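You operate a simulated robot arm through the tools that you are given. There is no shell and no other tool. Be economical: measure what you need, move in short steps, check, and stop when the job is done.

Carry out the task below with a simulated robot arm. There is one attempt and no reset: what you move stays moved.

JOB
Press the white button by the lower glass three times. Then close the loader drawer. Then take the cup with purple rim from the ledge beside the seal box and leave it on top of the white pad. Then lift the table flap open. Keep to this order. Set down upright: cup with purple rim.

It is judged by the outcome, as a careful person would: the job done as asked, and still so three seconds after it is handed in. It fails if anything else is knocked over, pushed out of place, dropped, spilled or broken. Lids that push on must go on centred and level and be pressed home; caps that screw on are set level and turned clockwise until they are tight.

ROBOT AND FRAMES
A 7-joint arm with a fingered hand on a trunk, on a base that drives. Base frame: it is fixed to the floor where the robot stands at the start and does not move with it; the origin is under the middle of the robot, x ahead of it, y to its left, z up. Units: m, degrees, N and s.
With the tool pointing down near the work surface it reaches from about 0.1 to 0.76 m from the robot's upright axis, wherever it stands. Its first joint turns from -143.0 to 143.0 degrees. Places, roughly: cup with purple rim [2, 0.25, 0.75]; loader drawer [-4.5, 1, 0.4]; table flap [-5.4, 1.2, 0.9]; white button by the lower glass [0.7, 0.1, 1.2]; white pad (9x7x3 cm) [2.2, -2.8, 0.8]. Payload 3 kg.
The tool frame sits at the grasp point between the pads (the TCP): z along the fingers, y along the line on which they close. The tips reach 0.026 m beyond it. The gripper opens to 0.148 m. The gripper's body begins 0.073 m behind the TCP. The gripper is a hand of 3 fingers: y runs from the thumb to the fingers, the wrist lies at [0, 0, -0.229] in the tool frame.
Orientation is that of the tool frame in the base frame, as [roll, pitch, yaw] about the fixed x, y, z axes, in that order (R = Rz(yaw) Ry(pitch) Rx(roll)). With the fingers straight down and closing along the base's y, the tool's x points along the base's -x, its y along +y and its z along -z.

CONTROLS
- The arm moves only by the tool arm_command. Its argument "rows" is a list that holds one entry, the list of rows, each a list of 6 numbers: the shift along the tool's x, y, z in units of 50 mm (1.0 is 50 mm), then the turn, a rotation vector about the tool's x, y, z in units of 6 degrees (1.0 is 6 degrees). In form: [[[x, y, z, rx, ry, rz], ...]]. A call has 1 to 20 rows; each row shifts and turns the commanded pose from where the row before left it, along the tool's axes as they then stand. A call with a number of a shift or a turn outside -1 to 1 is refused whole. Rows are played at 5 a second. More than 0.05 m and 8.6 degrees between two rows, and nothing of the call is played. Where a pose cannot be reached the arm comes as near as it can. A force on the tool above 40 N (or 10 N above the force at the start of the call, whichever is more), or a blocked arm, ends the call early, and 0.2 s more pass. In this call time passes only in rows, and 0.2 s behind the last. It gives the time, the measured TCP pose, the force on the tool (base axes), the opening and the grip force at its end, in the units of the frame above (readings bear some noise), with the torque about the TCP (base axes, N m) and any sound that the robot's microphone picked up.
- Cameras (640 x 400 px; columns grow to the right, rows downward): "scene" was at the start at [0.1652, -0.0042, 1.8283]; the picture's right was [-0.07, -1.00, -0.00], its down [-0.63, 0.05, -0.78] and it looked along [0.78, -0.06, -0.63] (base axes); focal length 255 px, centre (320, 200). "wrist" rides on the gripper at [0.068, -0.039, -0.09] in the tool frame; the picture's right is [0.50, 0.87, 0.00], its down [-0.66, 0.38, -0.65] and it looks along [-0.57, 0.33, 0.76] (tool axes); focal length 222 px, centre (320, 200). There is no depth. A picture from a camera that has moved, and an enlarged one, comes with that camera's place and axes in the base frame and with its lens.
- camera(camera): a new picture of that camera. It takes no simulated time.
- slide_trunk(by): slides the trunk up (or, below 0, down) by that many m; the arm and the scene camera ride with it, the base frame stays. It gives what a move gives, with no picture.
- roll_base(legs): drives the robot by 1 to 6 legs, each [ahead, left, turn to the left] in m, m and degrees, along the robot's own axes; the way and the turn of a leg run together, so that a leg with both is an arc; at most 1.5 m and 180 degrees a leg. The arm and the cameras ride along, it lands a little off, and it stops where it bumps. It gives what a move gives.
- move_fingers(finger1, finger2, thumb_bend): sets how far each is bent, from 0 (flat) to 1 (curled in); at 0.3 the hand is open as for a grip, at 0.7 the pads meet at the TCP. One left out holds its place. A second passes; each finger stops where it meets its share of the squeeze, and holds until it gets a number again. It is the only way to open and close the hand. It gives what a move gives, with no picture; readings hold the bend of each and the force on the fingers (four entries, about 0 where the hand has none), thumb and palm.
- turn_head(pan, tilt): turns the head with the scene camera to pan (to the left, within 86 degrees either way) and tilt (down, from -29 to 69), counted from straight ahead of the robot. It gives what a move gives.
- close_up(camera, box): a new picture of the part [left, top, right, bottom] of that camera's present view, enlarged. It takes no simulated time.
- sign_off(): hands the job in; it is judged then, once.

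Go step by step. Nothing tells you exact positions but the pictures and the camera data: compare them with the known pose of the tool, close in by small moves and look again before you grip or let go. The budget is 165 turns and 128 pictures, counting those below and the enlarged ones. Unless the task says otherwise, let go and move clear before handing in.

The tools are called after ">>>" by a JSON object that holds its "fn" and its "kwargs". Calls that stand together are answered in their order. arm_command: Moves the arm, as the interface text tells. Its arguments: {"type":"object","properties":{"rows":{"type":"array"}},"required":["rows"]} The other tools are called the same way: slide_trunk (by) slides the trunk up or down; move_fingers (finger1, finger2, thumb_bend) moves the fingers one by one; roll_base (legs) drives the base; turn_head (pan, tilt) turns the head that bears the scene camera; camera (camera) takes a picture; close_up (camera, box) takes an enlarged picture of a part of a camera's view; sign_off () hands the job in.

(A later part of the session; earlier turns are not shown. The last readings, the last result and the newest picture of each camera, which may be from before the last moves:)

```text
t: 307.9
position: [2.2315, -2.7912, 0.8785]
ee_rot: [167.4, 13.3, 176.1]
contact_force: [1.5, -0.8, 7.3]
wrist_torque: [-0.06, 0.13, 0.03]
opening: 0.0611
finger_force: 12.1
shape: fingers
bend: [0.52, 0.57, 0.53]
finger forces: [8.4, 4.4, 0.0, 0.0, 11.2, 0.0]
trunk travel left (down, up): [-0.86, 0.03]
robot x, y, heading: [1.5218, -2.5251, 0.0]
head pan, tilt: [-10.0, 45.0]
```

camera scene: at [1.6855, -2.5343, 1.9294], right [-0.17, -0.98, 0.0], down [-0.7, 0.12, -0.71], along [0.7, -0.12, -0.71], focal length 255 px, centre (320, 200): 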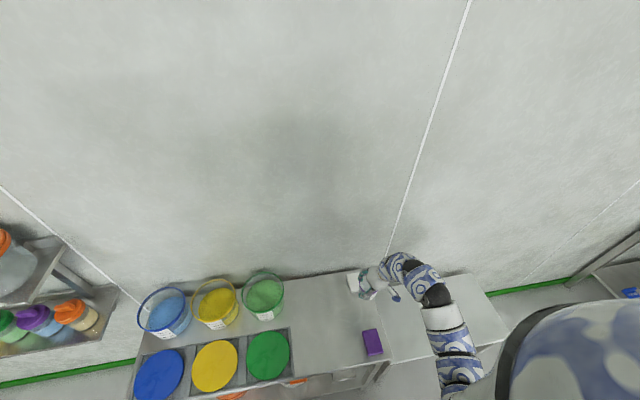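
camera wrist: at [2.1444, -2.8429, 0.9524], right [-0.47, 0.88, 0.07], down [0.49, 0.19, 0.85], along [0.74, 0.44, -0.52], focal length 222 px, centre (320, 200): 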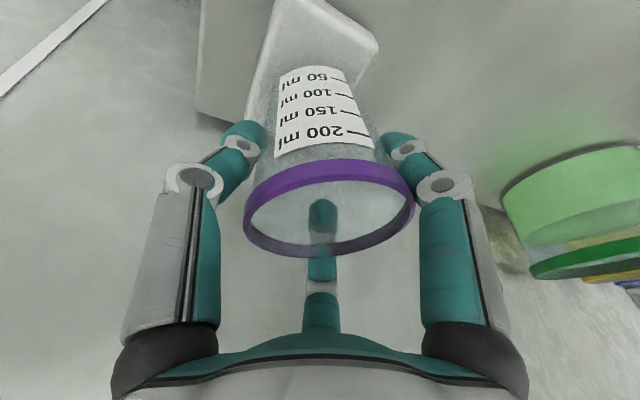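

Contact felt (7 N down). Quick look before releasing.

>>> {"fn": "camera", "kwargs": {"camera": "wrist"}}

>>> {"fn": "close_up", "kwargs": {"camera": "scene", "box": [330, 250, 410, 300]}}

```text
33 pictures are left
camera wrist: at [2.1437, -2.8434, 0.9405], right [-0.47, 0.88, 0.07], down [0.49, 0.19, 0.85], along [0.74, 0.44, -0.52], focal length 222 px, centre (320, 200)
```

wrist: 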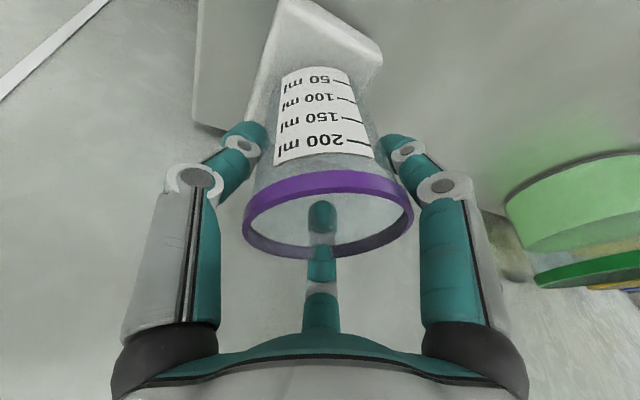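

```text
8.00 times, centred on (370, 275) of scene
camera zoom: at [1.6836, -2.5345, 1.9296], right [-0.17, -0.98, 0.0], down [-0.7, 0.12, -0.71], along [0.7, -0.12, -0.71], focal length 2043 px, centre (-80, -400)
```

zoom: 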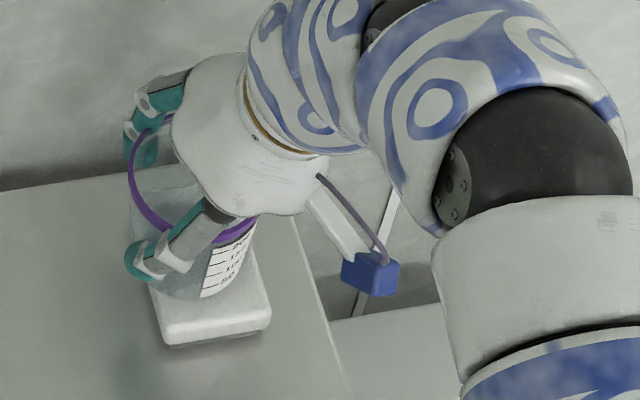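

The cup rests on the pad. Releasing gently in a small opening step.

>>> {"fn": "move_fingers", "kwargs": {"finger1": 0.46, "finger2": 0.48, "thumb_bend": 0.46}}

>>> {"fn": "camera", "kwargs": {"camera": "wrist"}}

```text
t: 308.9
position: [2.2319, -2.7912, 0.8788]
ee_rot: [167.2, 13.3, 176.1]
contact_force: [-0.5, 0.6, 1.1]
wrist_torque: [0.02, 0.0, -0.02]
opening: 0.0752
finger_force: 0.0
shape: fingers
bend: [0.46, 0.48, 0.46]
finger forces: [0.0, 0.0, 0.1, 0.0, 0.0, 0.0]
trunk travel left (down, up): [-0.86, 0.03]
robot x, y, heading: [1.5267, -2.5201, 0.1]
head pan, tilt: [-10.0, 45.0]
```

```text
31 pictures are left
camera wrist: at [2.1438, -2.8435, 0.94], right [-0.47, 0.88, 0.07], down [0.49, 0.19, 0.85], along [0.73, 0.44, -0.52], focal length 222 px, centre (320, 200)
```

wrist: 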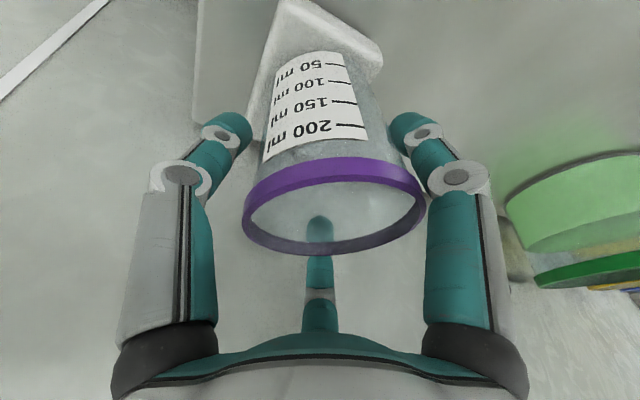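

Released and standing. I'll open the near finger and thumb wide and the far one slightly (wall is close), then lift straight up.

>>> {"fn": "move_fingers", "kwargs": {"finger1": 0.3, "finger2": 0.4, "thumb_bend": 0.32}}

>>> {"fn": "camera", "kwargs": {"camera": "wrist"}}

```text
t: 309.9
position: [2.2324, -2.7914, 0.8783]
ee_rot: [167.3, 13.3, 176.2]
contact_force: [0.2, 0.4, -0.2]
wrist_torque: [0.0, 0.01, -0.01]
opening: 0.1236
finger_force: 0.0
shape: fingers
bend: [0.3, 0.4, 0.32]
finger forces: [0.0, 0.1, 0.0, 0.1, 0.0, 0.0]
trunk travel left (down, up): [-0.86, 0.03]
robot x, y, heading: [1.5256, -2.5245, -0.0]
head pan, tilt: [-10.0, 45.0]
```

```text
30 pictures are left
camera wrist: at [2.1437, -2.8435, 0.9399], right [-0.47, 0.88, 0.07], down [0.49, 0.19, 0.85], along [0.73, 0.44, -0.52], focal length 222 px, centre (320, 200)
```

wrist: 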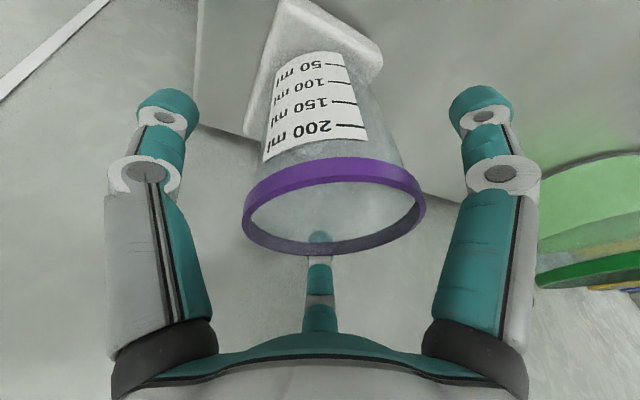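

Fingers clear. Lifting straight up 7.5 cm.

>>> {"fn": "arm_command", "kwargs": {"rows": [[[-0.0685, 0.064, -0.285, 0, 0, 0], [-0.0685, 0.064, -0.285, 0, 0, 0], [-0.0685, 0.064, -0.285, 0, 0, 0], [-0.0685, 0.064, -0.285, 0, 0, 0], [-0.0685, 0.064, -0.285, 0, 0, 0], [-0.0685, 0.064, -0.285, 0, 0, 0]]]}}

>>> {"fn": "camera", "kwargs": {"camera": "wrist"}}

```text
t: 311.2
position: [2.2306, -2.7907, 0.9674]
ee_rot: [167.3, 13.2, 176.1]
contact_force: [0.7, -0.1, -0.4]
wrist_torque: [0.01, -0.01, 0.01]
opening: 0.1233
finger_force: 0.1
shape: fingers
bend: [0.3, 0.4, 0.32]
finger forces: [0.0, 0.0, 0.1, 0.1, 0.0, 0.0]
trunk travel left (down, up): [-0.86, 0.03]
robot x, y, heading: [1.5244, -2.5229, -0.1]
head pan, tilt: [-10.0, 45.0]
```

```text
29 pictures are left
camera wrist: at [2.142, -2.8434, 1.0296], right [-0.47, 0.88, 0.07], down [0.49, 0.19, 0.85], along [0.73, 0.44, -0.52], focal length 222 px, centre (320, 200)
```

wrist: 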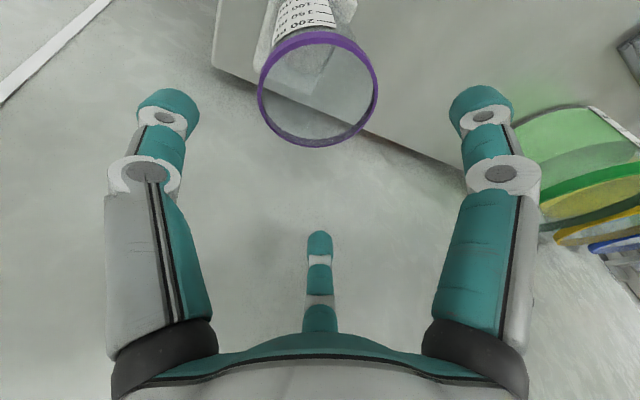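

Clear of the rim. Raising further, backing the robot away and checking the cup.

>>> {"fn": "arm_command", "kwargs": {"rows": [[[-0.137, 0.128, -0.57, 0, 0, 0], [-0.137, 0.128, -0.57, 0, 0, 0]]]}}

>>> {"fn": "roll_base", "kwargs": {"legs": [[-0.4, 0, 0]]}}

>>> {"fn": "close_up", "kwargs": {"camera": "scene", "box": [280, 170, 400, 270]}}

```text
t: 311.9
position: [2.229, -2.7898, 1.0282]
ee_rot: [167.3, 13.2, 176.1]
contact_force: [0.3, 0.3, -0.4]
wrist_torque: [0.0, -0.02, 0.01]
opening: 0.1237
finger_force: 0.1
shape: fingers
bend: [0.3, 0.4, 0.32]
finger forces: [0.0, 0.0, 0.0, 0.0, 0.0, 0.0]
trunk travel left (down, up): [-0.86, 0.03]
robot x, y, heading: [1.5225, -2.522, -0.1]
head pan, tilt: [-10.0, 45.0]
```

```text
t: 314.4
position: [1.8291, -2.7904, 1.0287]
ee_rot: [167.3, 13.4, 176.3]
contact_force: [-0.1, 0.4, -0.5]
wrist_torque: [0.04, -0.03, 0.0]
opening: 0.1238
finger_force: 0.0
shape: fingers
bend: [0.3, 0.4, 0.32]
finger forces: [0.0, 0.0, 0.0, 0.0, 0.0, 0.0]
trunk travel left (down, up): [-0.86, 0.03]
robot x, y, heading: [1.1218, -2.524, 0.1]
head pan, tilt: [-10.0, 45.0]
```

```text
4.00 times, centred on (340, 220) of scene
camera zoom: at [1.2811, -2.535, 1.9296], right [-0.17, -0.99, 0.0], down [-0.7, 0.12, -0.71], along [0.7, -0.12, -0.71], focal length 1021 px, centre (240, 120)
```

zoom: 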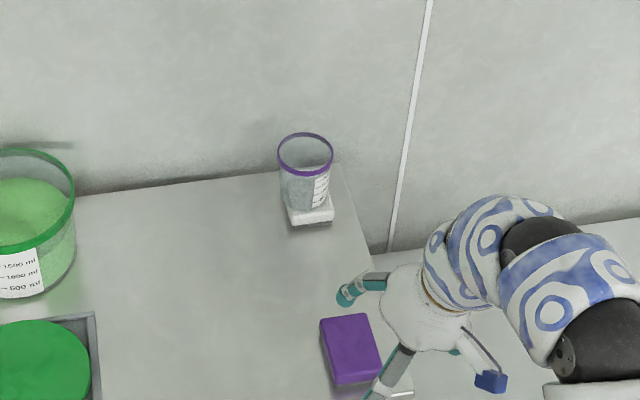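

The cup stands upright on the pad. Now the flap: I'll straighten and tuck the hand, back off, turn around and retrace the route west.

>>> {"fn": "roll_base", "kwargs": {"legs": [[-0.6, 0, 0]]}}

>>> {"fn": "arm_command", "kwargs": {"rows": [[[0, 0, 0, 0.7, 0, -0.17], [0, 0, 0, 0.7, 0, -0.17], [0, 0, 0, 0.7, 0, -0.17], [0, 0, 0, 0, 0.76, 0], [0, 0, 0, 0, 0.76, 0], [0, 0, 0, 0, 0.76, 0], [0.6, 0, 0, 0, 0, 0], [0.6, 0, 0, 0, 0, 0], [0.6, 0, 0, 0, 0, 0], [0.6, 0.5, 0, 0, 0, 0], [0.6, 0.5, 0, 0, 0, 0], [0, 0.6, 0, 0, 0, 0], [0, 0.6, 0, 0, 0, 0]]]}}

>>> {"fn": "roll_base", "kwargs": {"legs": [[0, 0, 90], [0, 0, 90], [0.9, 0.8, 0], [0.1, 0.8, 0]]}}

>>> {"fn": "turn_head", "kwargs": {"pan": 0, "tilt": 30}}

>>> {"fn": "camera", "kwargs": {"camera": "scene"}}

```text
t: 317.8
position: [1.2238, -2.7936, 1.0276]
ee_rot: [167.3, 13.3, 175.9]
contact_force: [-0.4, 0.5, 0.2]
wrist_torque: [-0.02, 0.0, -0.03]
opening: 0.1236
finger_force: 0.0
shape: fingers
bend: [0.3, 0.4, 0.32]
finger forces: [0.1, 0.0, 0.0, 0.0, 0.1, 0.1]
trunk travel left (down, up): [-0.86, 0.03]
robot x, y, heading: [0.5183, -2.5223, -0.1]
head pan, tilt: [-10.0, 45.0]
```

```text
t: 320.6
position: [1.0753, -2.6799, 1.026]
ee_rot: [-179.4, -0.2, 178.9]
contact_force: [-0.3, 0.0, -0.4]
wrist_torque: [-0.03, -0.04, 0.01]
opening: 0.1236
finger_force: 0.1
shape: fingers
bend: [0.3, 0.4, 0.32]
finger forces: [0.0, 0.1, 0.0, 0.0, 0.0, 0.0]
trunk travel left (down, up): [-0.86, 0.03]
robot x, y, heading: [0.5169, -2.5242, -0.3]
head pan, tilt: [-10.0, 45.0]
```

```text
t: 338.4
position: [-0.9753, -4.0498, 1.0261]
ee_rot: [-179.4, 0.0, 1.0]
contact_force: [-0.3, -0.2, -0.3]
wrist_torque: [0.0, 0.01, 0.0]
opening: 0.1236
finger_force: 0.0
shape: fingers
bend: [0.3, 0.4, 0.32]
finger forces: [0.1, 0.1, 0.0, 0.0, 0.1, 0.0]
trunk travel left (down, up): [-0.86, 0.03]
robot x, y, heading: [-0.4115, -4.1842, -178.2]
head pan, tilt: [-10.0, 45.0]
```

```text
t: 339.1
position: [-0.9761, -4.0489, 1.0257]
ee_rot: [-179.4, -0.1, 1.2]
contact_force: [-0.5, 1.3, 0.9]
wrist_torque: [0.01, -0.02, -0.03]
opening: 0.1237
finger_force: 0.1
shape: fingers
bend: [0.3, 0.4, 0.32]
finger forces: [0.0, 0.0, 0.1, 0.1, 0.0, 0.1]
trunk travel left (down, up): [-0.86, 0.03]
robot x, y, heading: [-0.4142, -4.1861, -177.9]
head pan, tilt: [0.0, 30.0]
```

```text
27 pictures are left
camera scene: at [-0.5848, -4.1886, 1.9521], right [-0.03, 1.0, 0.0], down [0.5, 0.02, -0.87], along [-0.87, -0.03, -0.5], focal length 255 px, centre (320, 200)
```

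scene: 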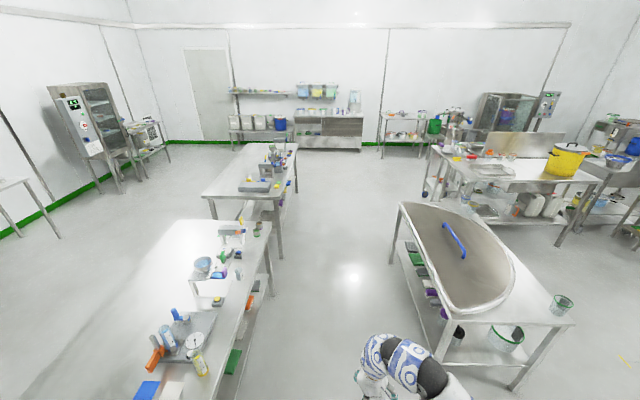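

The aisle ahead is clear. Driving west, then turning north.

>>> {"fn": "roll_base", "kwargs": {"legs": [[1.1, -0.08, -2], [1.1, 0, 0], [1.1, 0, 0], [1.2, 0, 0], [0, 0, -90], [1.0, 0, 0]]}}

>>> {"fn": "roll_base", "kwargs": {"legs": [[1.0, 0, 0], [1.0, 0, 0]]}}

>>> {"fn": "turn_head", "kwargs": {"pan": 10, "tilt": 30}}

>>> {"fn": "camera", "kwargs": {"camera": "scene"}}

```text
t: 369.6
position: [-4.74, -2.4847, 1.0258]
ee_rot: [-179.3, -0.1, -92.3]
contact_force: [-0.5, 0.7, 0.1]
wrist_torque: [0.01, 0.01, 0.0]
opening: 0.1238
finger_force: 0.1
shape: fingers
bend: [0.3, 0.4, 0.32]
finger forces: [0.0, 0.1, 0.0, 0.1, 0.0, 0.1]
trunk travel left (down, up): [-0.86, 0.03]
robot x, y, heading: [-4.9116, -3.0389, 88.4]
head pan, tilt: [0.0, 30.0]
```

```text
t: 379.6
position: [-4.6777, -0.4984, 1.0264]
ee_rot: [-179.4, -0.1, -92.5]
contact_force: [-1.0, -0.2, 0.5]
wrist_torque: [-0.04, 0.02, -0.01]
opening: 0.1236
finger_force: 0.0
shape: fingers
bend: [0.3, 0.4, 0.32]
finger forces: [0.1, 0.0, 0.0, 0.1, 0.1, 0.0]
trunk travel left (down, up): [-0.86, 0.03]
robot x, y, heading: [-4.8471, -1.0526, 88.2]
head pan, tilt: [0.0, 30.0]
```

```text
t: 380.3
position: [-4.6778, -0.4978, 1.0268]
ee_rot: [-179.5, -0.1, -92.5]
contact_force: [0.2, 0.1, 0.1]
wrist_torque: [-0.01, 0.01, -0.01]
opening: 0.1235
finger_force: 0.0
shape: fingers
bend: [0.3, 0.4, 0.32]
finger forces: [0.0, 0.0, 0.1, 0.0, 0.0, 0.0]
trunk travel left (down, up): [-0.86, 0.03]
robot x, y, heading: [-4.8474, -1.0516, 88.5]
head pan, tilt: [10.0, 30.0]
```

```text
26 pictures are left
camera scene: at [-4.86, -0.8785, 1.9521], right [0.99, 0.15, 0.0], down [0.07, -0.49, -0.87], along [-0.13, 0.86, -0.5], focal length 255 px, centre (320, 200)
```

scene: 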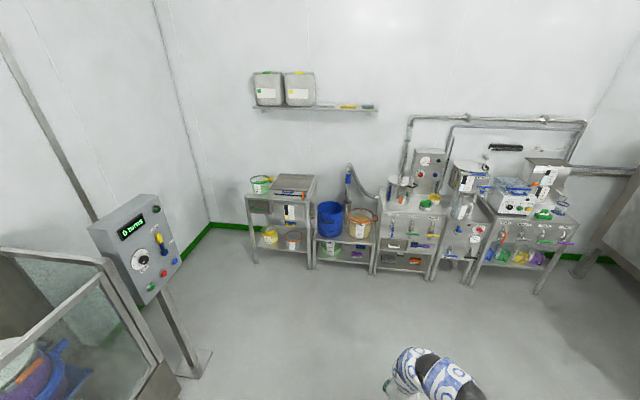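

Driving toward the flap table, stopping about a metre in front.

>>> {"fn": "roll_base", "kwargs": {"legs": [[0.95, 0.4, 1.5]]}}

>>> {"fn": "turn_head", "kwargs": {"pan": 5, "tilt": 40}}

>>> {"fn": "camera", "kwargs": {"camera": "scene"}}

```text
t: 385.5
position: [-5.0729, 0.4482, 1.026]
ee_rot: [-179.3, -0.1, -91.1]
contact_force: [-0.3, 0.9, -0.9]
wrist_torque: [-0.02, 0.02, 0.0]
opening: 0.1236
finger_force: 0.0
shape: fingers
bend: [0.3, 0.4, 0.32]
finger forces: [0.0, 0.0, 0.0, 0.0, 0.1, 0.0]
trunk travel left (down, up): [-0.86, 0.03]
robot x, y, heading: [-5.2364, -0.1108, 89.7]
head pan, tilt: [10.0, 30.0]
```

```text
t: 386.3
position: [-5.0736, 0.4483, 1.0271]
ee_rot: [-179.4, -0.1, -91.2]
contact_force: [-0.5, -0.8, 0.2]
wrist_torque: [0.02, 0.0, 0.02]
opening: 0.1236
finger_force: 0.2
shape: fingers
bend: [0.3, 0.4, 0.32]
finger forces: [0.0, 0.1, 0.0, 0.1, 0.0, 0.0]
trunk travel left (down, up): [-0.86, 0.03]
robot x, y, heading: [-5.2309, -0.1076, 89.7]
head pan, tilt: [5.0, 40.0]
```

```text
25 pictures are left
camera scene: at [-5.2379, 0.0595, 1.9368], right [1.0, 0.08, 0.0], down [0.05, -0.64, -0.77], along [-0.06, 0.76, -0.64], focal length 255 px, centre (320, 200)
```

scene: 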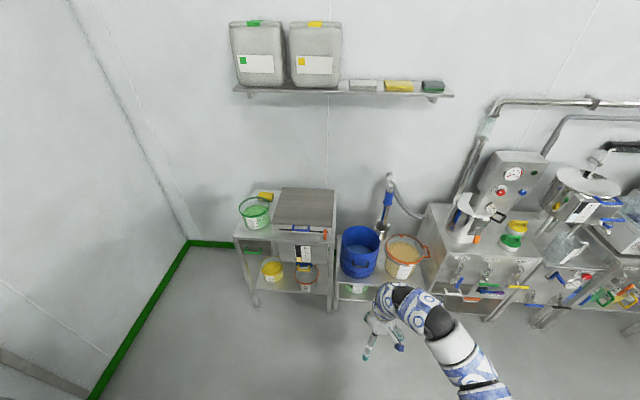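

>>> {"fn": "close_up", "kwargs": {"camera": "scene", "box": [230, 180, 350, 270]}}

```text
4.44 times, centred on (290, 225) of scene
camera zoom: at [-5.2379, 0.0595, 1.9368], right [1.0, 0.08, 0.0], down [0.05, -0.64, -0.77], along [-0.06, 0.76, -0.64], focal length 1135 px, centre (453, 89)
```

zoom: 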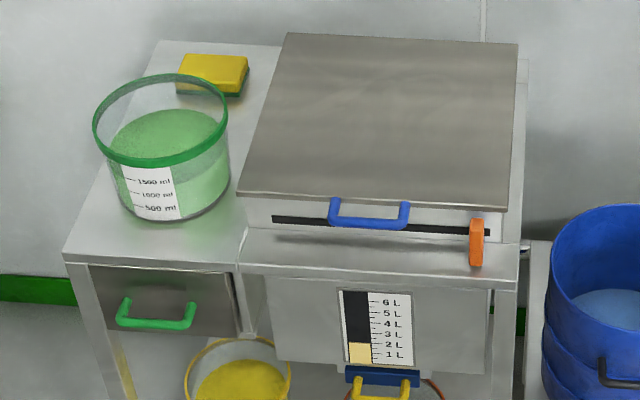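

The flap is the steel plate (x -5.6..-5.25, y 1.06..1.40, z ≈ 0.9) hinged at the back, with a blue handle at about (-5.42, 1.04, 0.87). I'll close the hand into a fist pointing forward and slightly up to hook under the handle.

>>> {"fn": "move_fingers", "kwargs": {"finger1": 0.7, "finger2": 0.7, "thumb_bend": 0.7}}

>>> {"fn": "arm_command", "kwargs": {"rows": [[[-0.8, 0.4, 0, 0, 0, 0], [-0.8, 0.4, 0, 0, 0, 0], [-0.8, 0.4, 0, 0, 0, 0], [-0.8, 0.4, 0, 0, 0, 0], [-0.8, 0.4, 0, 0, 0, 0]]]}}

>>> {"fn": "arm_command", "kwargs": {"rows": [[[0, 0, 0, 0, -1, 0], [0, 0, 0, 0, -1, 0], [0, 0, 0, 0, -1, 0], [0, 0, 0, 0, -1, 0], [0, 0, 0, 0, -1, 0], [0, 0, 0, 0, -1, 0], [0, 0, 0, 0, -1, 0], [0, 0, 0, 0, -1, 0], [0, 0, 0, 0, -1, 0], [0, 0, 0, 0, -1, 0], [0, 0, 0, 0, -1, 0], [0, 0, 0, 0, -1, 0], [0, 0, 0, 0, -1, 0], [0, 0, 0, 0, -1, 0], [0, 0, 0, 0, -1, 0], [0, 0, 0, 0, -1, 0], [0, 0, 0, 0, -1, 0]]]}}

>>> {"fn": "slide_trunk", "kwargs": {"by": -0.22}}

>>> {"fn": "roll_base", "kwargs": {"legs": [[0.15, 0, 0], [0, 0.26, 0]]}}

>>> {"fn": "camera", "kwargs": {"camera": "scene"}}

```text
t: 387.3
position: [-5.0751, 0.4492, 1.0266]
ee_rot: [-179.4, 0.0, -91.1]
contact_force: [-0.3, 0.5, -0.7]
wrist_torque: [-0.03, 0.0, 0.01]
opening: 0.0008
finger_force: 0.1
shape: fingers
bend: [0.69, 0.7, 0.7]
finger forces: [0.0, 0.0, 0.0, 0.1, 0.0, 0.0]
trunk travel left (down, up): [-0.86, 0.03]
robot x, y, heading: [-5.2296, -0.1056, 90.0]
head pan, tilt: [5.0, 40.0]
```

```text
t: 388.5
position: [-5.1697, 0.6505, 1.0234]
ee_rot: [-179.4, -0.1, -91.0]
contact_force: [-0.1, 0.2, 0.3]
wrist_torque: [0.0, -0.01, 0.0]
opening: 0.0003
finger_force: 0.1
shape: fingers
bend: [0.69, 0.7, 0.7]
finger forces: [0.0, 0.0, 0.1, 0.1, 0.0, 0.1]
trunk travel left (down, up): [-0.86, 0.03]
robot x, y, heading: [-5.2304, -0.1063, 89.8]
head pan, tilt: [5.0, 40.0]
```

```text
t: 392.1
position: [-5.1695, 0.6498, 1.0258]
ee_rot: [-3.0, 78.1, 85.9]
contact_force: [-0.4, 0.8, 0.1]
wrist_torque: [-0.05, 0.01, 0.02]
opening: 0.0001
finger_force: 0.2
shape: fingers
bend: [0.69, 0.7, 0.7]
finger forces: [0.0, 0.0, 0.1, 0.0, 0.0, 0.1]
trunk travel left (down, up): [-0.86, 0.03]
robot x, y, heading: [-5.2295, -0.1046, 89.5]
head pan, tilt: [5.0, 40.0]
```

```text
t: 394.4
position: [-5.1703, 0.6501, 0.806]
ee_rot: [-2.9, 78.1, 86.0]
contact_force: [-0.4, 0.1, -0.1]
wrist_torque: [-0.02, -0.01, 0.01]
opening: 0.0001
finger_force: 0.0
shape: fingers
bend: [0.69, 0.7, 0.7]
finger forces: [0.1, 0.0, 0.0, 0.0, 0.0, 0.0]
trunk travel left (down, up): [-0.64, 0.25]
robot x, y, heading: [-5.2308, -0.1069, 89.8]
head pan, tilt: [5.0, 40.0]
```

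```text
t: 397.2
position: [-5.4323, 0.8019, 0.8054]
ee_rot: [-2.9, 78.1, 86.1]
contact_force: [-0.7, 0.4, 0.2]
wrist_torque: [-0.01, -0.03, -0.01]
opening: 0.0001
finger_force: 0.0
shape: fingers
bend: [0.69, 0.7, 0.7]
finger forces: [0.0, 0.0, 0.1, 0.1, 0.0, 0.0]
trunk travel left (down, up): [-0.64, 0.25]
robot x, y, heading: [-5.492, 0.0414, 89.8]
head pan, tilt: [5.0, 40.0]
```

```text
23 pictures are left
camera scene: at [-5.4992, 0.2101, 1.7168], right [1.0, 0.09, 0.0], down [0.06, -0.64, -0.77], along [-0.07, 0.76, -0.64], focal length 255 px, centre (320, 200)
```

scene: 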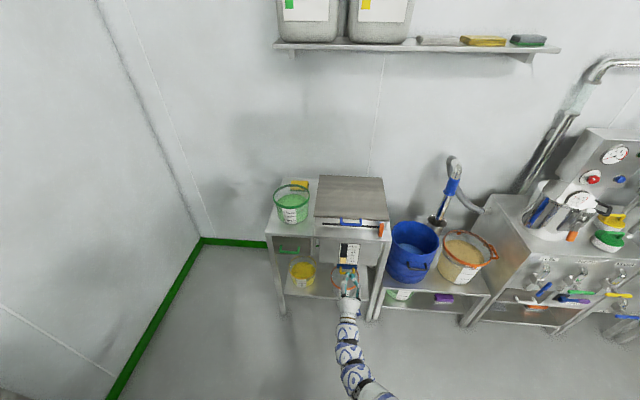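

>>> {"fn": "close_up", "kwargs": {"camera": "scene", "box": [290, 170, 410, 310]}}

>>> {"fn": "camera", "kwargs": {"camera": "wrist"}}

```text
2.86 times, centred on (350, 240) of scene
camera zoom: at [-5.4992, 0.2101, 1.7168], right [1.0, 0.09, 0.0], down [0.06, -0.64, -0.77], along [-0.07, 0.76, -0.64], focal length 730 px, centre (234, 86)
```

zoom: 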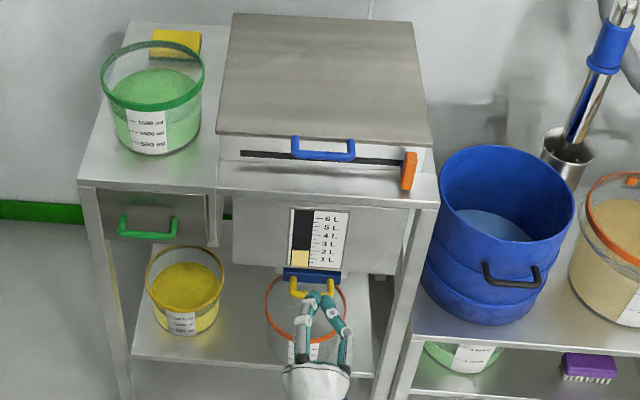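

```text
21 pictures are left
camera wrist: at [-5.395, 0.7253, 0.721], right [-0.86, 0.12, -0.5], down [-0.4, -0.77, 0.5], along [-0.32, 0.63, 0.71], focal length 222 px, centre (320, 200)
```

wrist: 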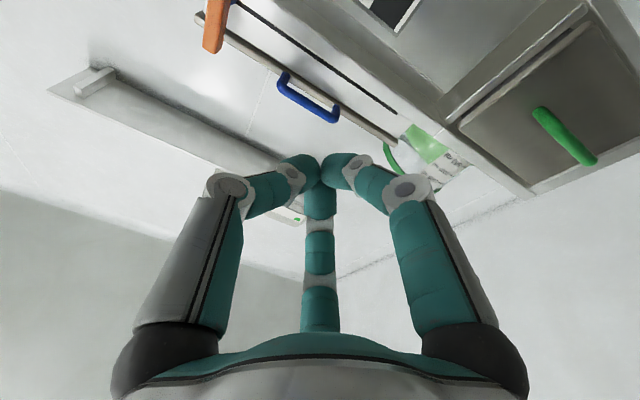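

Handle bar fixed at (-5.43, 1.037, 0.886). I'll level the hand, raise to z 0.86 and ease forward to just in front of it, then look.

>>> {"fn": "arm_command", "kwargs": {"rows": [[[0, 0, 0, 0, 1, 0], [0, 0, 0, 0, 1, 0], [-0.55, 0, 0, 0, 0, 0], [-0.55, 0, 0, 0, 0, 0]]]}}

>>> {"fn": "roll_base", "kwargs": {"legs": [[0.14, 0, 0]]}}

>>> {"fn": "camera", "kwargs": {"camera": "wrist"}}

>>> {"fn": "close_up", "kwargs": {"camera": "scene", "box": [290, 170, 410, 310]}}

```text
t: 398.2
position: [-5.4345, 0.7998, 0.8605]
ee_rot: [-100.7, 89.3, -11.7]
contact_force: [-0.7, 0.2, 0.2]
wrist_torque: [0.03, 0.03, -0.04]
opening: 0.0003
finger_force: 0.1
shape: fingers
bend: [0.69, 0.7, 0.7]
finger forces: [0.0, 0.1, 0.0, 0.0, 0.0, 0.0]
trunk travel left (down, up): [-0.64, 0.25]
robot x, y, heading: [-5.4919, 0.0421, 90.1]
head pan, tilt: [5.0, 40.0]
```

```text
t: 399.6
position: [-5.434, 0.9428, 0.8606]
ee_rot: [-102.8, 89.3, -13.7]
contact_force: [-0.1, 0.2, 0.7]
wrist_torque: [0.0, -0.01, -0.03]
opening: 0.0002
finger_force: 0.0
shape: fingers
bend: [0.69, 0.7, 0.7]
finger forces: [0.0, 0.1, 0.1, 0.0, 0.0, 0.1]
trunk travel left (down, up): [-0.64, 0.25]
robot x, y, heading: [-5.4871, 0.1825, 89.8]
head pan, tilt: [5.0, 40.0]
```

```text
20 pictures are left
camera wrist: at [-5.3968, 0.8508, 0.793], right [-0.86, 0.01, -0.51], down [-0.4, -0.65, 0.65], along [-0.32, 0.76, 0.56], focal length 222 px, centre (320, 200)
```

wrist: 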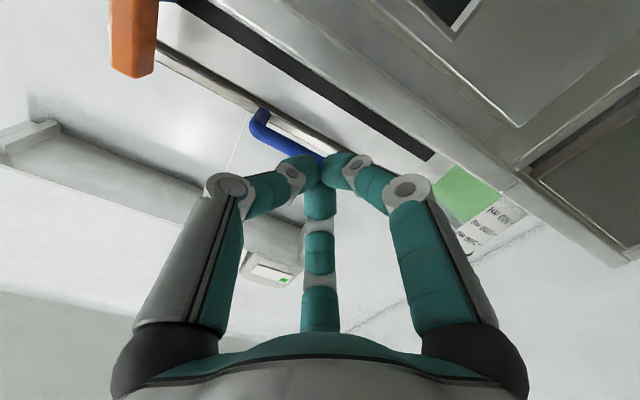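

```text
2.86 times, centred on (350, 240) of scene
camera zoom: at [-5.4984, 0.3532, 1.7167], right [1.0, 0.09, 0.0], down [0.06, -0.64, -0.77], along [-0.07, 0.76, -0.64], focal length 730 px, centre (234, 86)
```

zoom: 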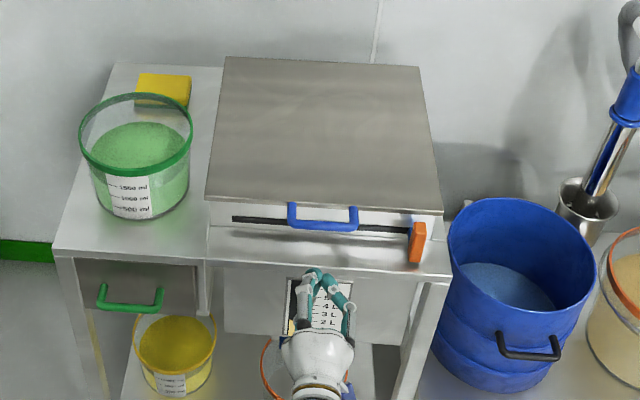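

The gap under the bar (z ≈ 0.83–0.873) just fits the fingertips. Sliding in at z ≈ 0.854.

>>> {"fn": "arm_command", "kwargs": {"rows": [[[0.12, 0, 0, 0, 0, 0], [0, 0, 0.3, 0, 0, 0], [0, 0, 0.3, 0, 0, 0], [0, 0, 0.3, 0, 0, 0], [0, 0, 0.3, 0, 0, 0], [0, 0, 0.27, 0, 0, 0]]]}}

>>> {"fn": "camera", "kwargs": {"camera": "wrist"}}

>>> {"fn": "close_up", "kwargs": {"camera": "scene", "box": [310, 200, 390, 270]}}

```text
t: 401.0
position: [-5.4326, 1.0144, 0.8531]
ee_rot: [-98.8, 89.3, -9.7]
contact_force: [-0.2, -0.7, 0.9]
wrist_torque: [0.0, -0.02, -0.01]
opening: 0.0
finger_force: 1.0
shape: fingers
bend: [0.7, 0.7, 0.7]
finger forces: [1.4, 0.1, 0.0, 0.1, 0.0, 0.0]
trunk travel left (down, up): [-0.64, 0.25]
robot x, y, heading: [-5.4883, 0.1834, 89.8]
head pan, tilt: [5.0, 40.0]
```

```text
18 pictures are left
camera wrist: at [-5.3957, 0.9231, 0.7871], right [-0.86, 0.01, -0.51], down [-0.4, -0.65, 0.65], along [-0.32, 0.76, 0.56], focal length 222 px, centre (320, 200)
```

wrist: 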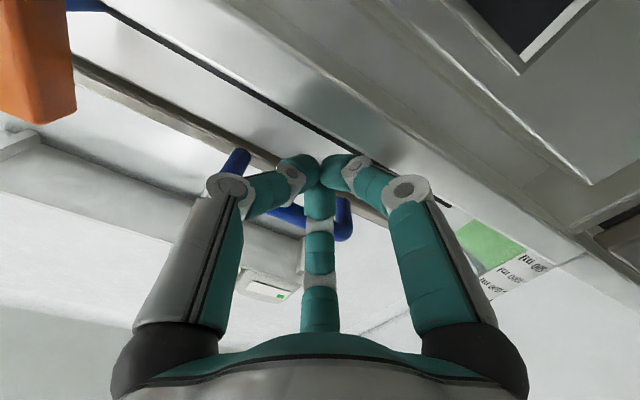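

```text
5.71 times, centred on (350, 235) of scene
camera zoom: at [-5.4985, 0.3519, 1.7169], right [1.0, 0.09, 0.0], down [0.06, -0.64, -0.77], along [-0.07, 0.76, -0.64], focal length 1459 px, centre (149, 0)
```

zoom: 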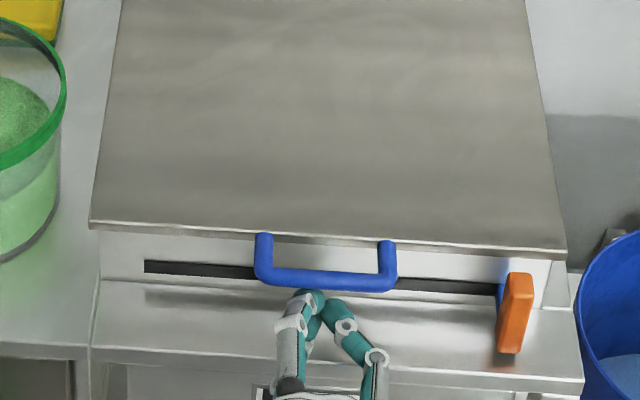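

Fingertips are under the bar. Starting a slow lift.

>>> {"fn": "arm_command", "kwargs": {"rows": [[[-0.2, 0, 0, 0, 0, 0], [-0.2, 0, 0, 0, 0, 0], [-0.2, 0, 0, 0, 0, 0], [-0.2, 0, 0, 0, 0, 0], [-0.2, 0, 0, 0, 0, 0]]]}}

>>> {"fn": "close_up", "kwargs": {"camera": "scene", "box": [290, 170, 410, 290]}}

```text
t: 402.2
position: [-5.4328, 1.0161, 0.9049]
ee_rot: [-97.2, 89.5, -8.1]
contact_force: [0.1, -2.9, -2.4]
wrist_torque: [0.01, 0.05, 0.01]
opening: 0.0008
finger_force: 2.8
shape: fingers
bend: [0.69, 0.71, 0.7]
finger forces: [0.1, 6.0, 0.0, 0.1, 0.0, 0.0]
trunk travel left (down, up): [-0.64, 0.25]
robot x, y, heading: [-5.4937, 0.1851, 90.2]
head pan, tilt: [5.0, 40.0]
```

```text
3.33 times, centred on (350, 230) of scene
camera zoom: at [-5.4983, 0.3524, 1.7168], right [1.0, 0.09, 0.0], down [0.06, -0.64, -0.77], along [-0.07, 0.76, -0.64], focal length 851 px, centre (220, 100)
```

zoom: 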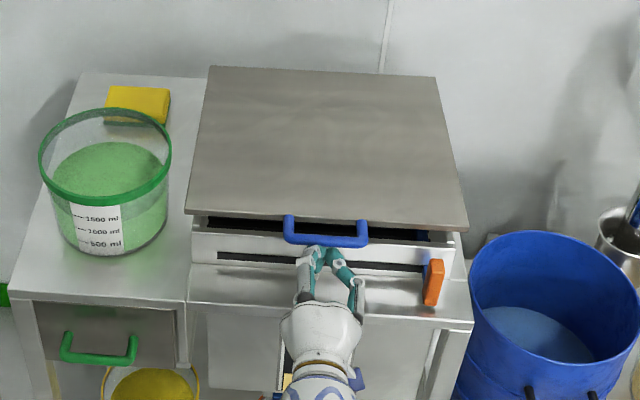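

The flap is rising with only ~4 N. Following its arc upward.

>>> {"fn": "arm_command", "kwargs": {"rows": [[[-0.4, 0, 0.04, 0, 0, 0], [-0.4, 0, 0.06, 0, 0, 0], [-0.4, 0, 0.08, 0, 0, 0], [-0.4, 0, 0.1, 0, 0, 0], [-0.4, 0, 0.14, 0, 0, 0], [-0.4, 0, 0.16, 0, 0, 0], [-0.4, 0, 0.18, 0, 0, 0], [-0.4, 0, 0.22, 0, 0, 0], [-0.4, 0, 0.25, 0, 0, 0]]]}}

>>> {"fn": "close_up", "kwargs": {"camera": "scene", "box": [260, 120, 420, 290]}}

```text
t: 404.2
position: [-5.435, 1.0771, 1.084]
ee_rot: [-98.1, 89.3, -9.1]
contact_force: [0.0, 0.0, -3.3]
wrist_torque: [-0.06, -0.02, 0.03]
opening: 0.001
finger_force: 2.5
shape: fingers
bend: [0.69, 0.71, 0.7]
finger forces: [0.1, 4.8, 0.0, 0.1, 0.0, 0.0]
trunk travel left (down, up): [-0.64, 0.25]
robot x, y, heading: [-5.4931, 0.1847, 90.2]
head pan, tilt: [5.0, 40.0]
```

```text
2.35 times, centred on (340, 205) of scene
camera zoom: at [-5.4984, 0.3525, 1.7168], right [1.0, 0.09, 0.0], down [0.06, -0.64, -0.77], along [-0.07, 0.76, -0.64], focal length 601 px, centre (273, 188)
```

zoom: 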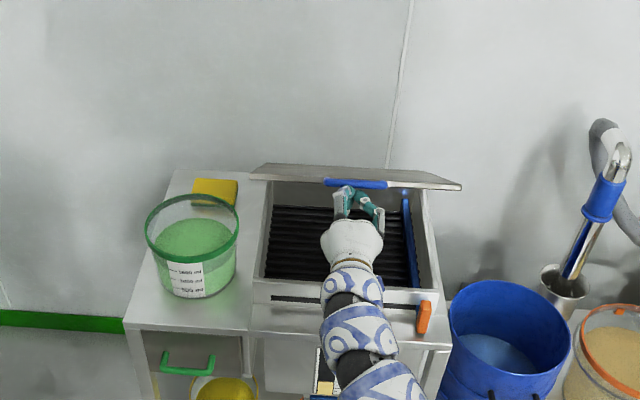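

Roughly 35° open. Continuing along the arc.

>>> {"fn": "arm_command", "kwargs": {"rows": [[[-0.4, 0, 0.29, 0, 0, 0], [-0.4, 0, 0.33, 0, 0, 0], [-0.4, 0, 0.38, 0, 0, 0], [-0.4, 0, 0.45, 0, 0, 0], [-0.3, 0, 0.39, 0, 0, 0]]]}}

>>> {"fn": "close_up", "kwargs": {"camera": "scene", "box": [260, 100, 420, 270]}}

```text
t: 405.4
position: [-5.4343, 1.1688, 1.1809]
ee_rot: [-91.7, 89.5, -2.4]
contact_force: [0.4, -0.6, -0.7]
wrist_torque: [-0.06, 0.01, -0.04]
opening: 0.0009
finger_force: 1.7
shape: fingers
bend: [0.69, 0.71, 0.7]
finger forces: [0.1, 3.8, 0.0, 0.1, 0.0, 0.0]
trunk travel left (down, up): [-0.64, 0.25]
robot x, y, heading: [-5.4916, 0.1878, 89.9]
head pan, tilt: [5.0, 40.0]
```

```text
2.35 times, centred on (340, 185) of scene
camera zoom: at [-5.4987, 0.3524, 1.7168], right [1.0, 0.09, 0.0], down [0.06, -0.64, -0.77], along [-0.07, 0.76, -0.64], focal length 601 px, centre (273, 235)
```

zoom: 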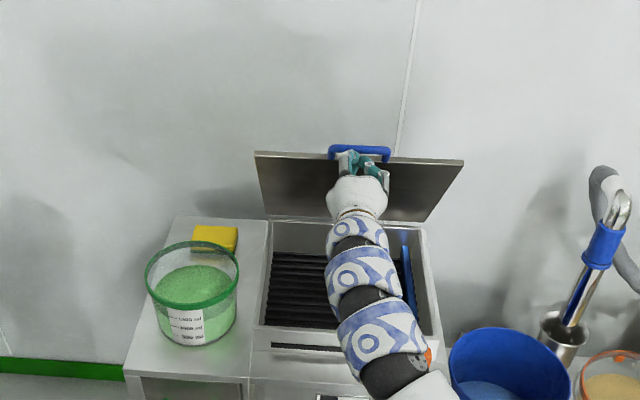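

About 60° open. Now pushing mostly forward to carry it past vertical.

>>> {"fn": "arm_command", "kwargs": {"rows": [[[-0.2, 0, 0.45, 0, 0, 0], [-0.15, 0, 0.5, 0, 0, 0], [-0.1, 0, 0.5, 0, 0, 0], [0, 0, 0.5, 0, 0, 0]]]}}

>>> {"fn": "close_up", "kwargs": {"camera": "scene", "box": [260, 80, 420, 250]}}

```text
t: 406.4
position: [-5.4326, 1.2643, 1.2093]
ee_rot: [-50.6, 89.1, 38.7]
contact_force: [-0.4, -9.1, 28.8]
wrist_torque: [0.7, -0.24, 0.0]
opening: 0.0002
finger_force: 17.4
shape: fingers
bend: [0.71, 0.7, 0.7]
finger forces: [6.0, 0.0, 0.0, 0.0, 28.6, 0.0]
trunk travel left (down, up): [-0.64, 0.25]
robot x, y, heading: [-5.4916, 0.1854, 89.9]
head pan, tilt: [5.0, 40.0]
```

```text
2.35 times, centred on (340, 165) of scene
camera zoom: at [-5.4988, 0.3474, 1.7179], right [1.0, 0.09, 0.0], down [0.06, -0.64, -0.77], along [-0.07, 0.77, -0.64], focal length 601 px, centre (273, 282)
```

zoom: 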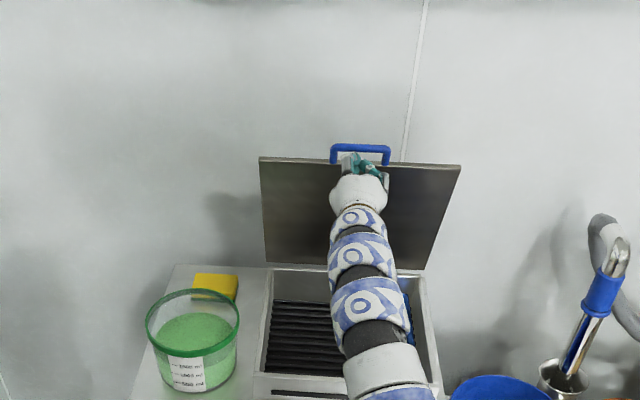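

The fingertips ran into the gap at the lid's free edge (flap ≈ 68°). I'll ease back slightly and lower the fist so it bears on the lid's underside, keeping it supported.

>>> {"fn": "arm_command", "kwargs": {"rows": [[[0, 0, -0.3, 0, 0, 0], [0.15, 0, -0.3, 0, 0, 0], [0.4, 0, 0, 0, 0, 0], [0.4, 0, 0, 0, 0, 0], [0.3, 0, 0.1, 0, 0, 0]]]}}

>>> {"fn": "close_up", "kwargs": {"camera": "scene", "box": [260, 80, 420, 250]}}

```text
t: 407.1
position: [-5.4338, 1.2332, 1.1958]
ee_rot: [-44.8, 88.8, 44.4]
contact_force: [1.5, -10.1, 23.5]
wrist_torque: [0.64, -0.22, -0.11]
opening: 0.0
finger_force: 15.1
shape: fingers
bend: [0.7, 0.7, 0.7]
finger forces: [3.4, 0.4, 0.0, 0.0, 25.6, 0.1]
trunk travel left (down, up): [-0.64, 0.25]
robot x, y, heading: [-5.492, 0.1831, 90.0]
head pan, tilt: [5.0, 40.0]
stopped in row 3: the force on the tool passed its limit at 47 N (the readings are from after the stop); the commanded pose is now the measured one
```

```text
2.35 times, centred on (340, 165) of scene
camera zoom: at [-5.498, 0.3488, 1.7172], right [1.0, 0.09, 0.0], down [0.06, -0.64, -0.77], along [-0.07, 0.76, -0.64], focal length 601 px, centre (273, 282)
```

zoom: 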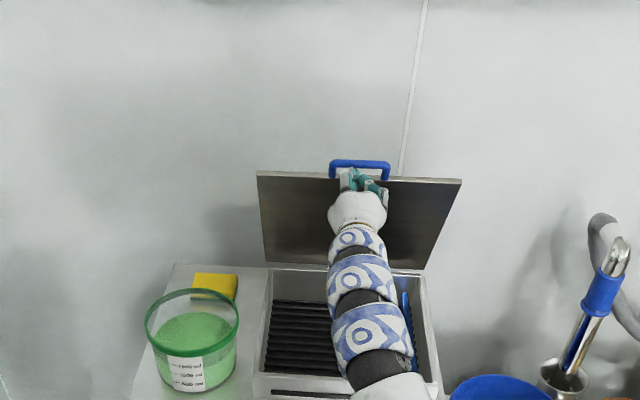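

The flap follows the hand — the fingertips are keyed in the handle. I'll carry it along the arc using base moves forward with small lifts.

>>> {"fn": "arm_command", "kwargs": {"rows": [[[-0.25, 0, 0, 0, 0, 0], [-0.1, 0, 0.2, 0, 0, 0]]]}}

>>> {"fn": "roll_base", "kwargs": {"legs": [[0.04, 0, 0]]}}

>>> {"fn": "arm_command", "kwargs": {"rows": [[[-0.2, 0, 0, 0, 0, 0]]]}}

>>> {"fn": "close_up", "kwargs": {"camera": "scene", "box": [260, 80, 420, 250]}}

```text
t: 407.7
position: [-5.4341, 1.248, 1.2075]
ee_rot: [-72.9, 89.3, 16.3]
contact_force: [0.4, -2.1, -1.1]
wrist_torque: [-0.03, 0.03, 0.01]
opening: 0.0
finger_force: 1.6
shape: fingers
bend: [0.7, 0.7, 0.7]
finger forces: [2.3, 1.7, 0.0, 0.1, 0.0, 0.1]
trunk travel left (down, up): [-0.64, 0.25]
robot x, y, heading: [-5.4888, 0.1865, 90.0]
head pan, tilt: [5.0, 40.0]
```

```text
t: 409.0
position: [-5.4358, 1.2856, 1.2169]
ee_rot: [-34.5, 88.5, 54.8]
contact_force: [0.4, -3.1, 11.4]
wrist_torque: [0.32, -0.12, -0.02]
opening: 0.0
finger_force: 7.7
shape: fingers
bend: [0.71, 0.69, 0.7]
finger forces: [5.1, 0.0, 0.0, 0.0, 11.1, 0.1]
trunk travel left (down, up): [-0.64, 0.25]
robot x, y, heading: [-5.4894, 0.225, 89.7]
head pan, tilt: [5.0, 40.0]
stopped in leg 1: the force on the tool passed its limit at 41 N (the readings are from after the stop); the commanded pose is now the measured one
```

```text
t: 409.4
position: [-5.4356, 1.2865, 1.2228]
ee_rot: [-43.2, 88.8, 46.2]
contact_force: [-0.8, -0.1, 0.4]
wrist_torque: [0.01, 0.01, 0.0]
opening: 0.0
finger_force: 0.1
shape: fingers
bend: [0.7, 0.69, 0.7]
finger forces: [0.1, 0.0, 0.0, 0.0, 0.0, 0.1]
trunk travel left (down, up): [-0.64, 0.25]
robot x, y, heading: [-5.4904, 0.2263, 90.3]
head pan, tilt: [5.0, 40.0]
```

```text
2.35 times, centred on (340, 165) of scene
camera zoom: at [-5.4985, 0.3919, 1.7166], right [1.0, 0.09, 0.0], down [0.06, -0.64, -0.77], along [-0.07, 0.76, -0.64], focal length 601 px, centre (273, 282)
```

zoom: 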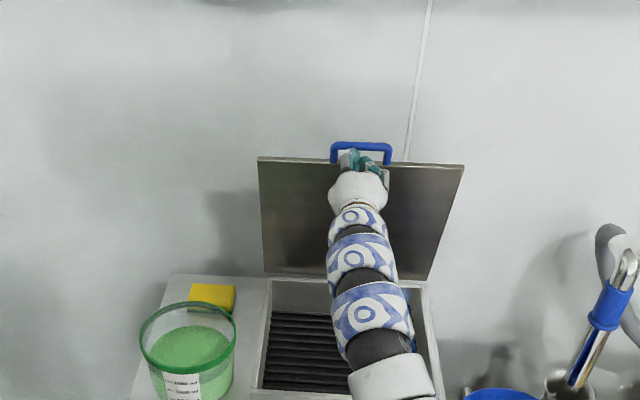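

About 72° and moving well. Continuing the same pattern.

>>> {"fn": "roll_base", "kwargs": {"legs": [[0.04, 0, 0]]}}

>>> {"fn": "arm_command", "kwargs": {"rows": [[[-0.16, 0, 0.1, 0, 0, 0]]]}}

>>> {"fn": "roll_base", "kwargs": {"legs": [[0.04, 0, 0]]}}

>>> {"fn": "arm_command", "kwargs": {"rows": [[[-0.1, 0, 0.1, 0, 0, 0]]]}}

>>> {"fn": "close_up", "kwargs": {"camera": "scene", "box": [260, 80, 420, 250]}}

```text
t: 410.3
position: [-5.435, 1.3243, 1.2268]
ee_rot: [-37.7, 88.6, 51.6]
contact_force: [-0.2, -0.9, 13.4]
wrist_torque: [0.4, -0.16, -0.01]
opening: 0.0003
finger_force: 8.2
shape: fingers
bend: [0.7, 0.69, 0.7]
finger forces: [2.0, 0.0, 0.1, 0.0, 14.4, 0.0]
trunk travel left (down, up): [-0.64, 0.25]
robot x, y, heading: [-5.492, 0.2647, 89.9]
head pan, tilt: [5.0, 40.0]
```

```text
t: 410.7
position: [-5.4348, 1.3308, 1.2319]
ee_rot: [-40.4, 88.7, 48.7]
contact_force: [-0.6, 0.2, 0.0]
wrist_torque: [0.01, -0.03, 0.02]
opening: 0.0001
finger_force: 0.0
shape: fingers
bend: [0.7, 0.69, 0.7]
finger forces: [0.1, 0.0, 0.0, 0.0, 0.0, 0.0]
trunk travel left (down, up): [-0.64, 0.25]
robot x, y, heading: [-5.4915, 0.2643, 90.2]
head pan, tilt: [5.0, 40.0]
```

```text
t: 411.6
position: [-5.4355, 1.3745, 1.232]
ee_rot: [-41.7, 88.8, 47.4]
contact_force: [-0.6, 0.2, 0.4]
wrist_torque: [0.0, 0.06, 0.02]
opening: 0.0
finger_force: 0.1
shape: fingers
bend: [0.7, 0.69, 0.7]
finger forces: [0.0, 0.0, 0.0, 0.0, 0.1, 0.0]
trunk travel left (down, up): [-0.64, 0.25]
robot x, y, heading: [-5.4906, 0.3036, 89.8]
head pan, tilt: [5.0, 40.0]
```

```text
t: 412.0
position: [-5.4351, 1.3765, 1.238]
ee_rot: [-39.0, 88.7, 50.4]
contact_force: [0.1, 0.0, 0.5]
wrist_torque: [-0.03, -0.01, -0.02]
opening: 0.0002
finger_force: 0.1
shape: fingers
bend: [0.7, 0.69, 0.7]
finger forces: [0.1, 0.0, 0.0, 0.0, 0.0, 0.1]
trunk travel left (down, up): [-0.64, 0.25]
robot x, y, heading: [-5.4932, 0.3077, 90.0]
head pan, tilt: [5.0, 40.0]
```

```text
2.35 times, centred on (340, 165) of scene
camera zoom: at [-5.4985, 0.473, 1.7168], right [1.0, 0.09, 0.0], down [0.06, -0.64, -0.77], along [-0.07, 0.76, -0.64], focal length 601 px, centre (273, 282)
```

zoom: 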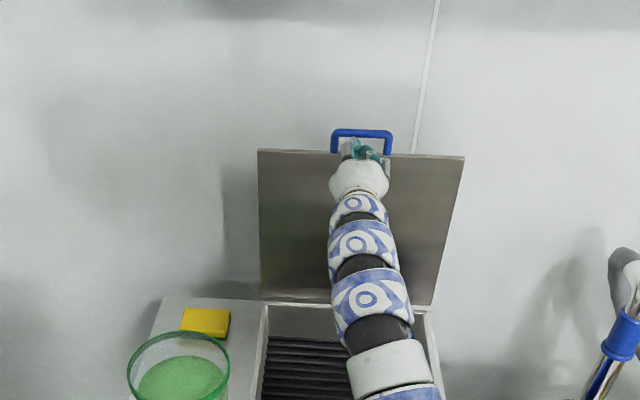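

The flap is near vertical (~87°). Pushing a little further to bring it past vertical to its stop.

>>> {"fn": "roll_base", "kwargs": {"legs": [[0.04, 0, 0]]}}

>>> {"fn": "roll_base", "kwargs": {"legs": [[0.03, 0, 0]]}}

>>> {"fn": "close_up", "kwargs": {"camera": "scene", "box": [260, 80, 420, 250]}}

```text
t: 412.9
position: [-5.4374, 1.4171, 1.2363]
ee_rot: [-41.9, 88.8, 47.4]
contact_force: [-0.2, 0.3, 1.2]
wrist_torque: [0.0, 0.02, -0.01]
opening: 0.0
finger_force: 0.1
shape: fingers
bend: [0.7, 0.69, 0.7]
finger forces: [0.1, 0.0, 0.0, 0.1, 0.1, 0.0]
trunk travel left (down, up): [-0.64, 0.25]
robot x, y, heading: [-5.4895, 0.3441, 90.0]
head pan, tilt: [5.0, 40.0]
```

```text
t: 413.7
position: [-5.4366, 1.4487, 1.2364]
ee_rot: [-42.1, 88.8, 47.4]
contact_force: [-0.1, 0.4, -0.1]
wrist_torque: [0.01, 0.0, -0.04]
opening: 0.0001
finger_force: 0.0
shape: fingers
bend: [0.7, 0.69, 0.7]
finger forces: [0.0, 0.1, 0.0, 0.1, 0.1, 0.0]
trunk travel left (down, up): [-0.64, 0.25]
robot x, y, heading: [-5.4889, 0.3791, 90.1]
head pan, tilt: [5.0, 40.0]
```

```text
2.35 times, centred on (340, 165) of scene
camera zoom: at [-5.4987, 0.5443, 1.7167], right [1.0, 0.09, 0.0], down [0.06, -0.64, -0.77], along [-0.07, 0.76, -0.64], focal length 601 px, centre (273, 282)
```

zoom: 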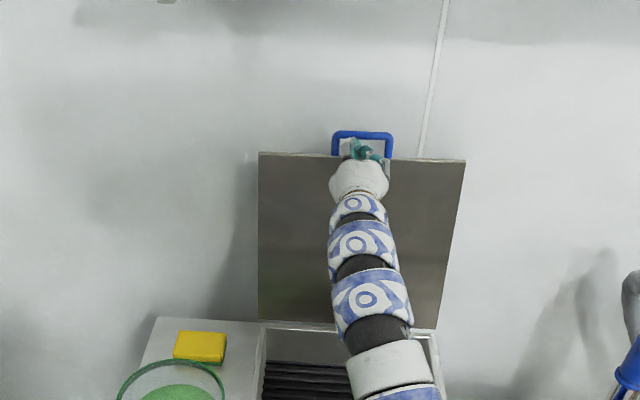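

The flap is now past vertical (~98°) with no load on the hand. Backing away and checking that it stays.

>>> {"fn": "roll_base", "kwargs": {"legs": [[-0.06, 0, 0]]}}

>>> {"fn": "close_up", "kwargs": {"camera": "scene", "box": [260, 80, 420, 250]}}

```text
t: 414.6
position: [-5.4371, 1.3849, 1.2391]
ee_rot: [-39.5, 88.7, 50.0]
contact_force: [0.4, 0.2, 1.0]
wrist_torque: [-0.03, 0.0, 0.0]
opening: 0.0
finger_force: 0.0
shape: fingers
bend: [0.7, 0.69, 0.7]
finger forces: [0.0, 0.0, 0.0, 0.1, 0.0, 0.0]
trunk travel left (down, up): [-0.64, 0.25]
robot x, y, heading: [-5.4914, 0.3144, 90.0]
head pan, tilt: [5.0, 40.0]
```

```text
2.35 times, centred on (340, 165) of scene
camera zoom: at [-5.4986, 0.4815, 1.717], right [1.0, 0.09, 0.0], down [0.06, -0.64, -0.77], along [-0.07, 0.76, -0.64], focal length 601 px, centre (273, 282)
```

zoom: 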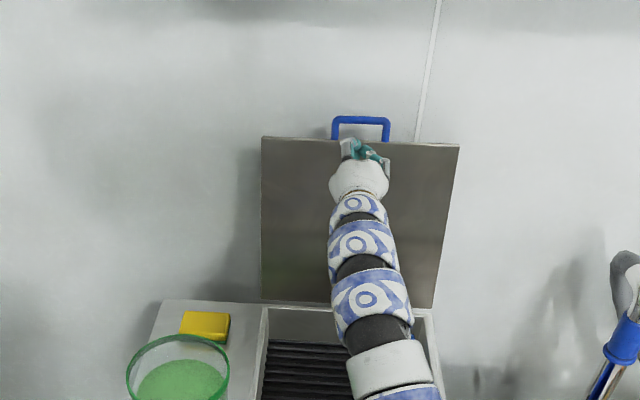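

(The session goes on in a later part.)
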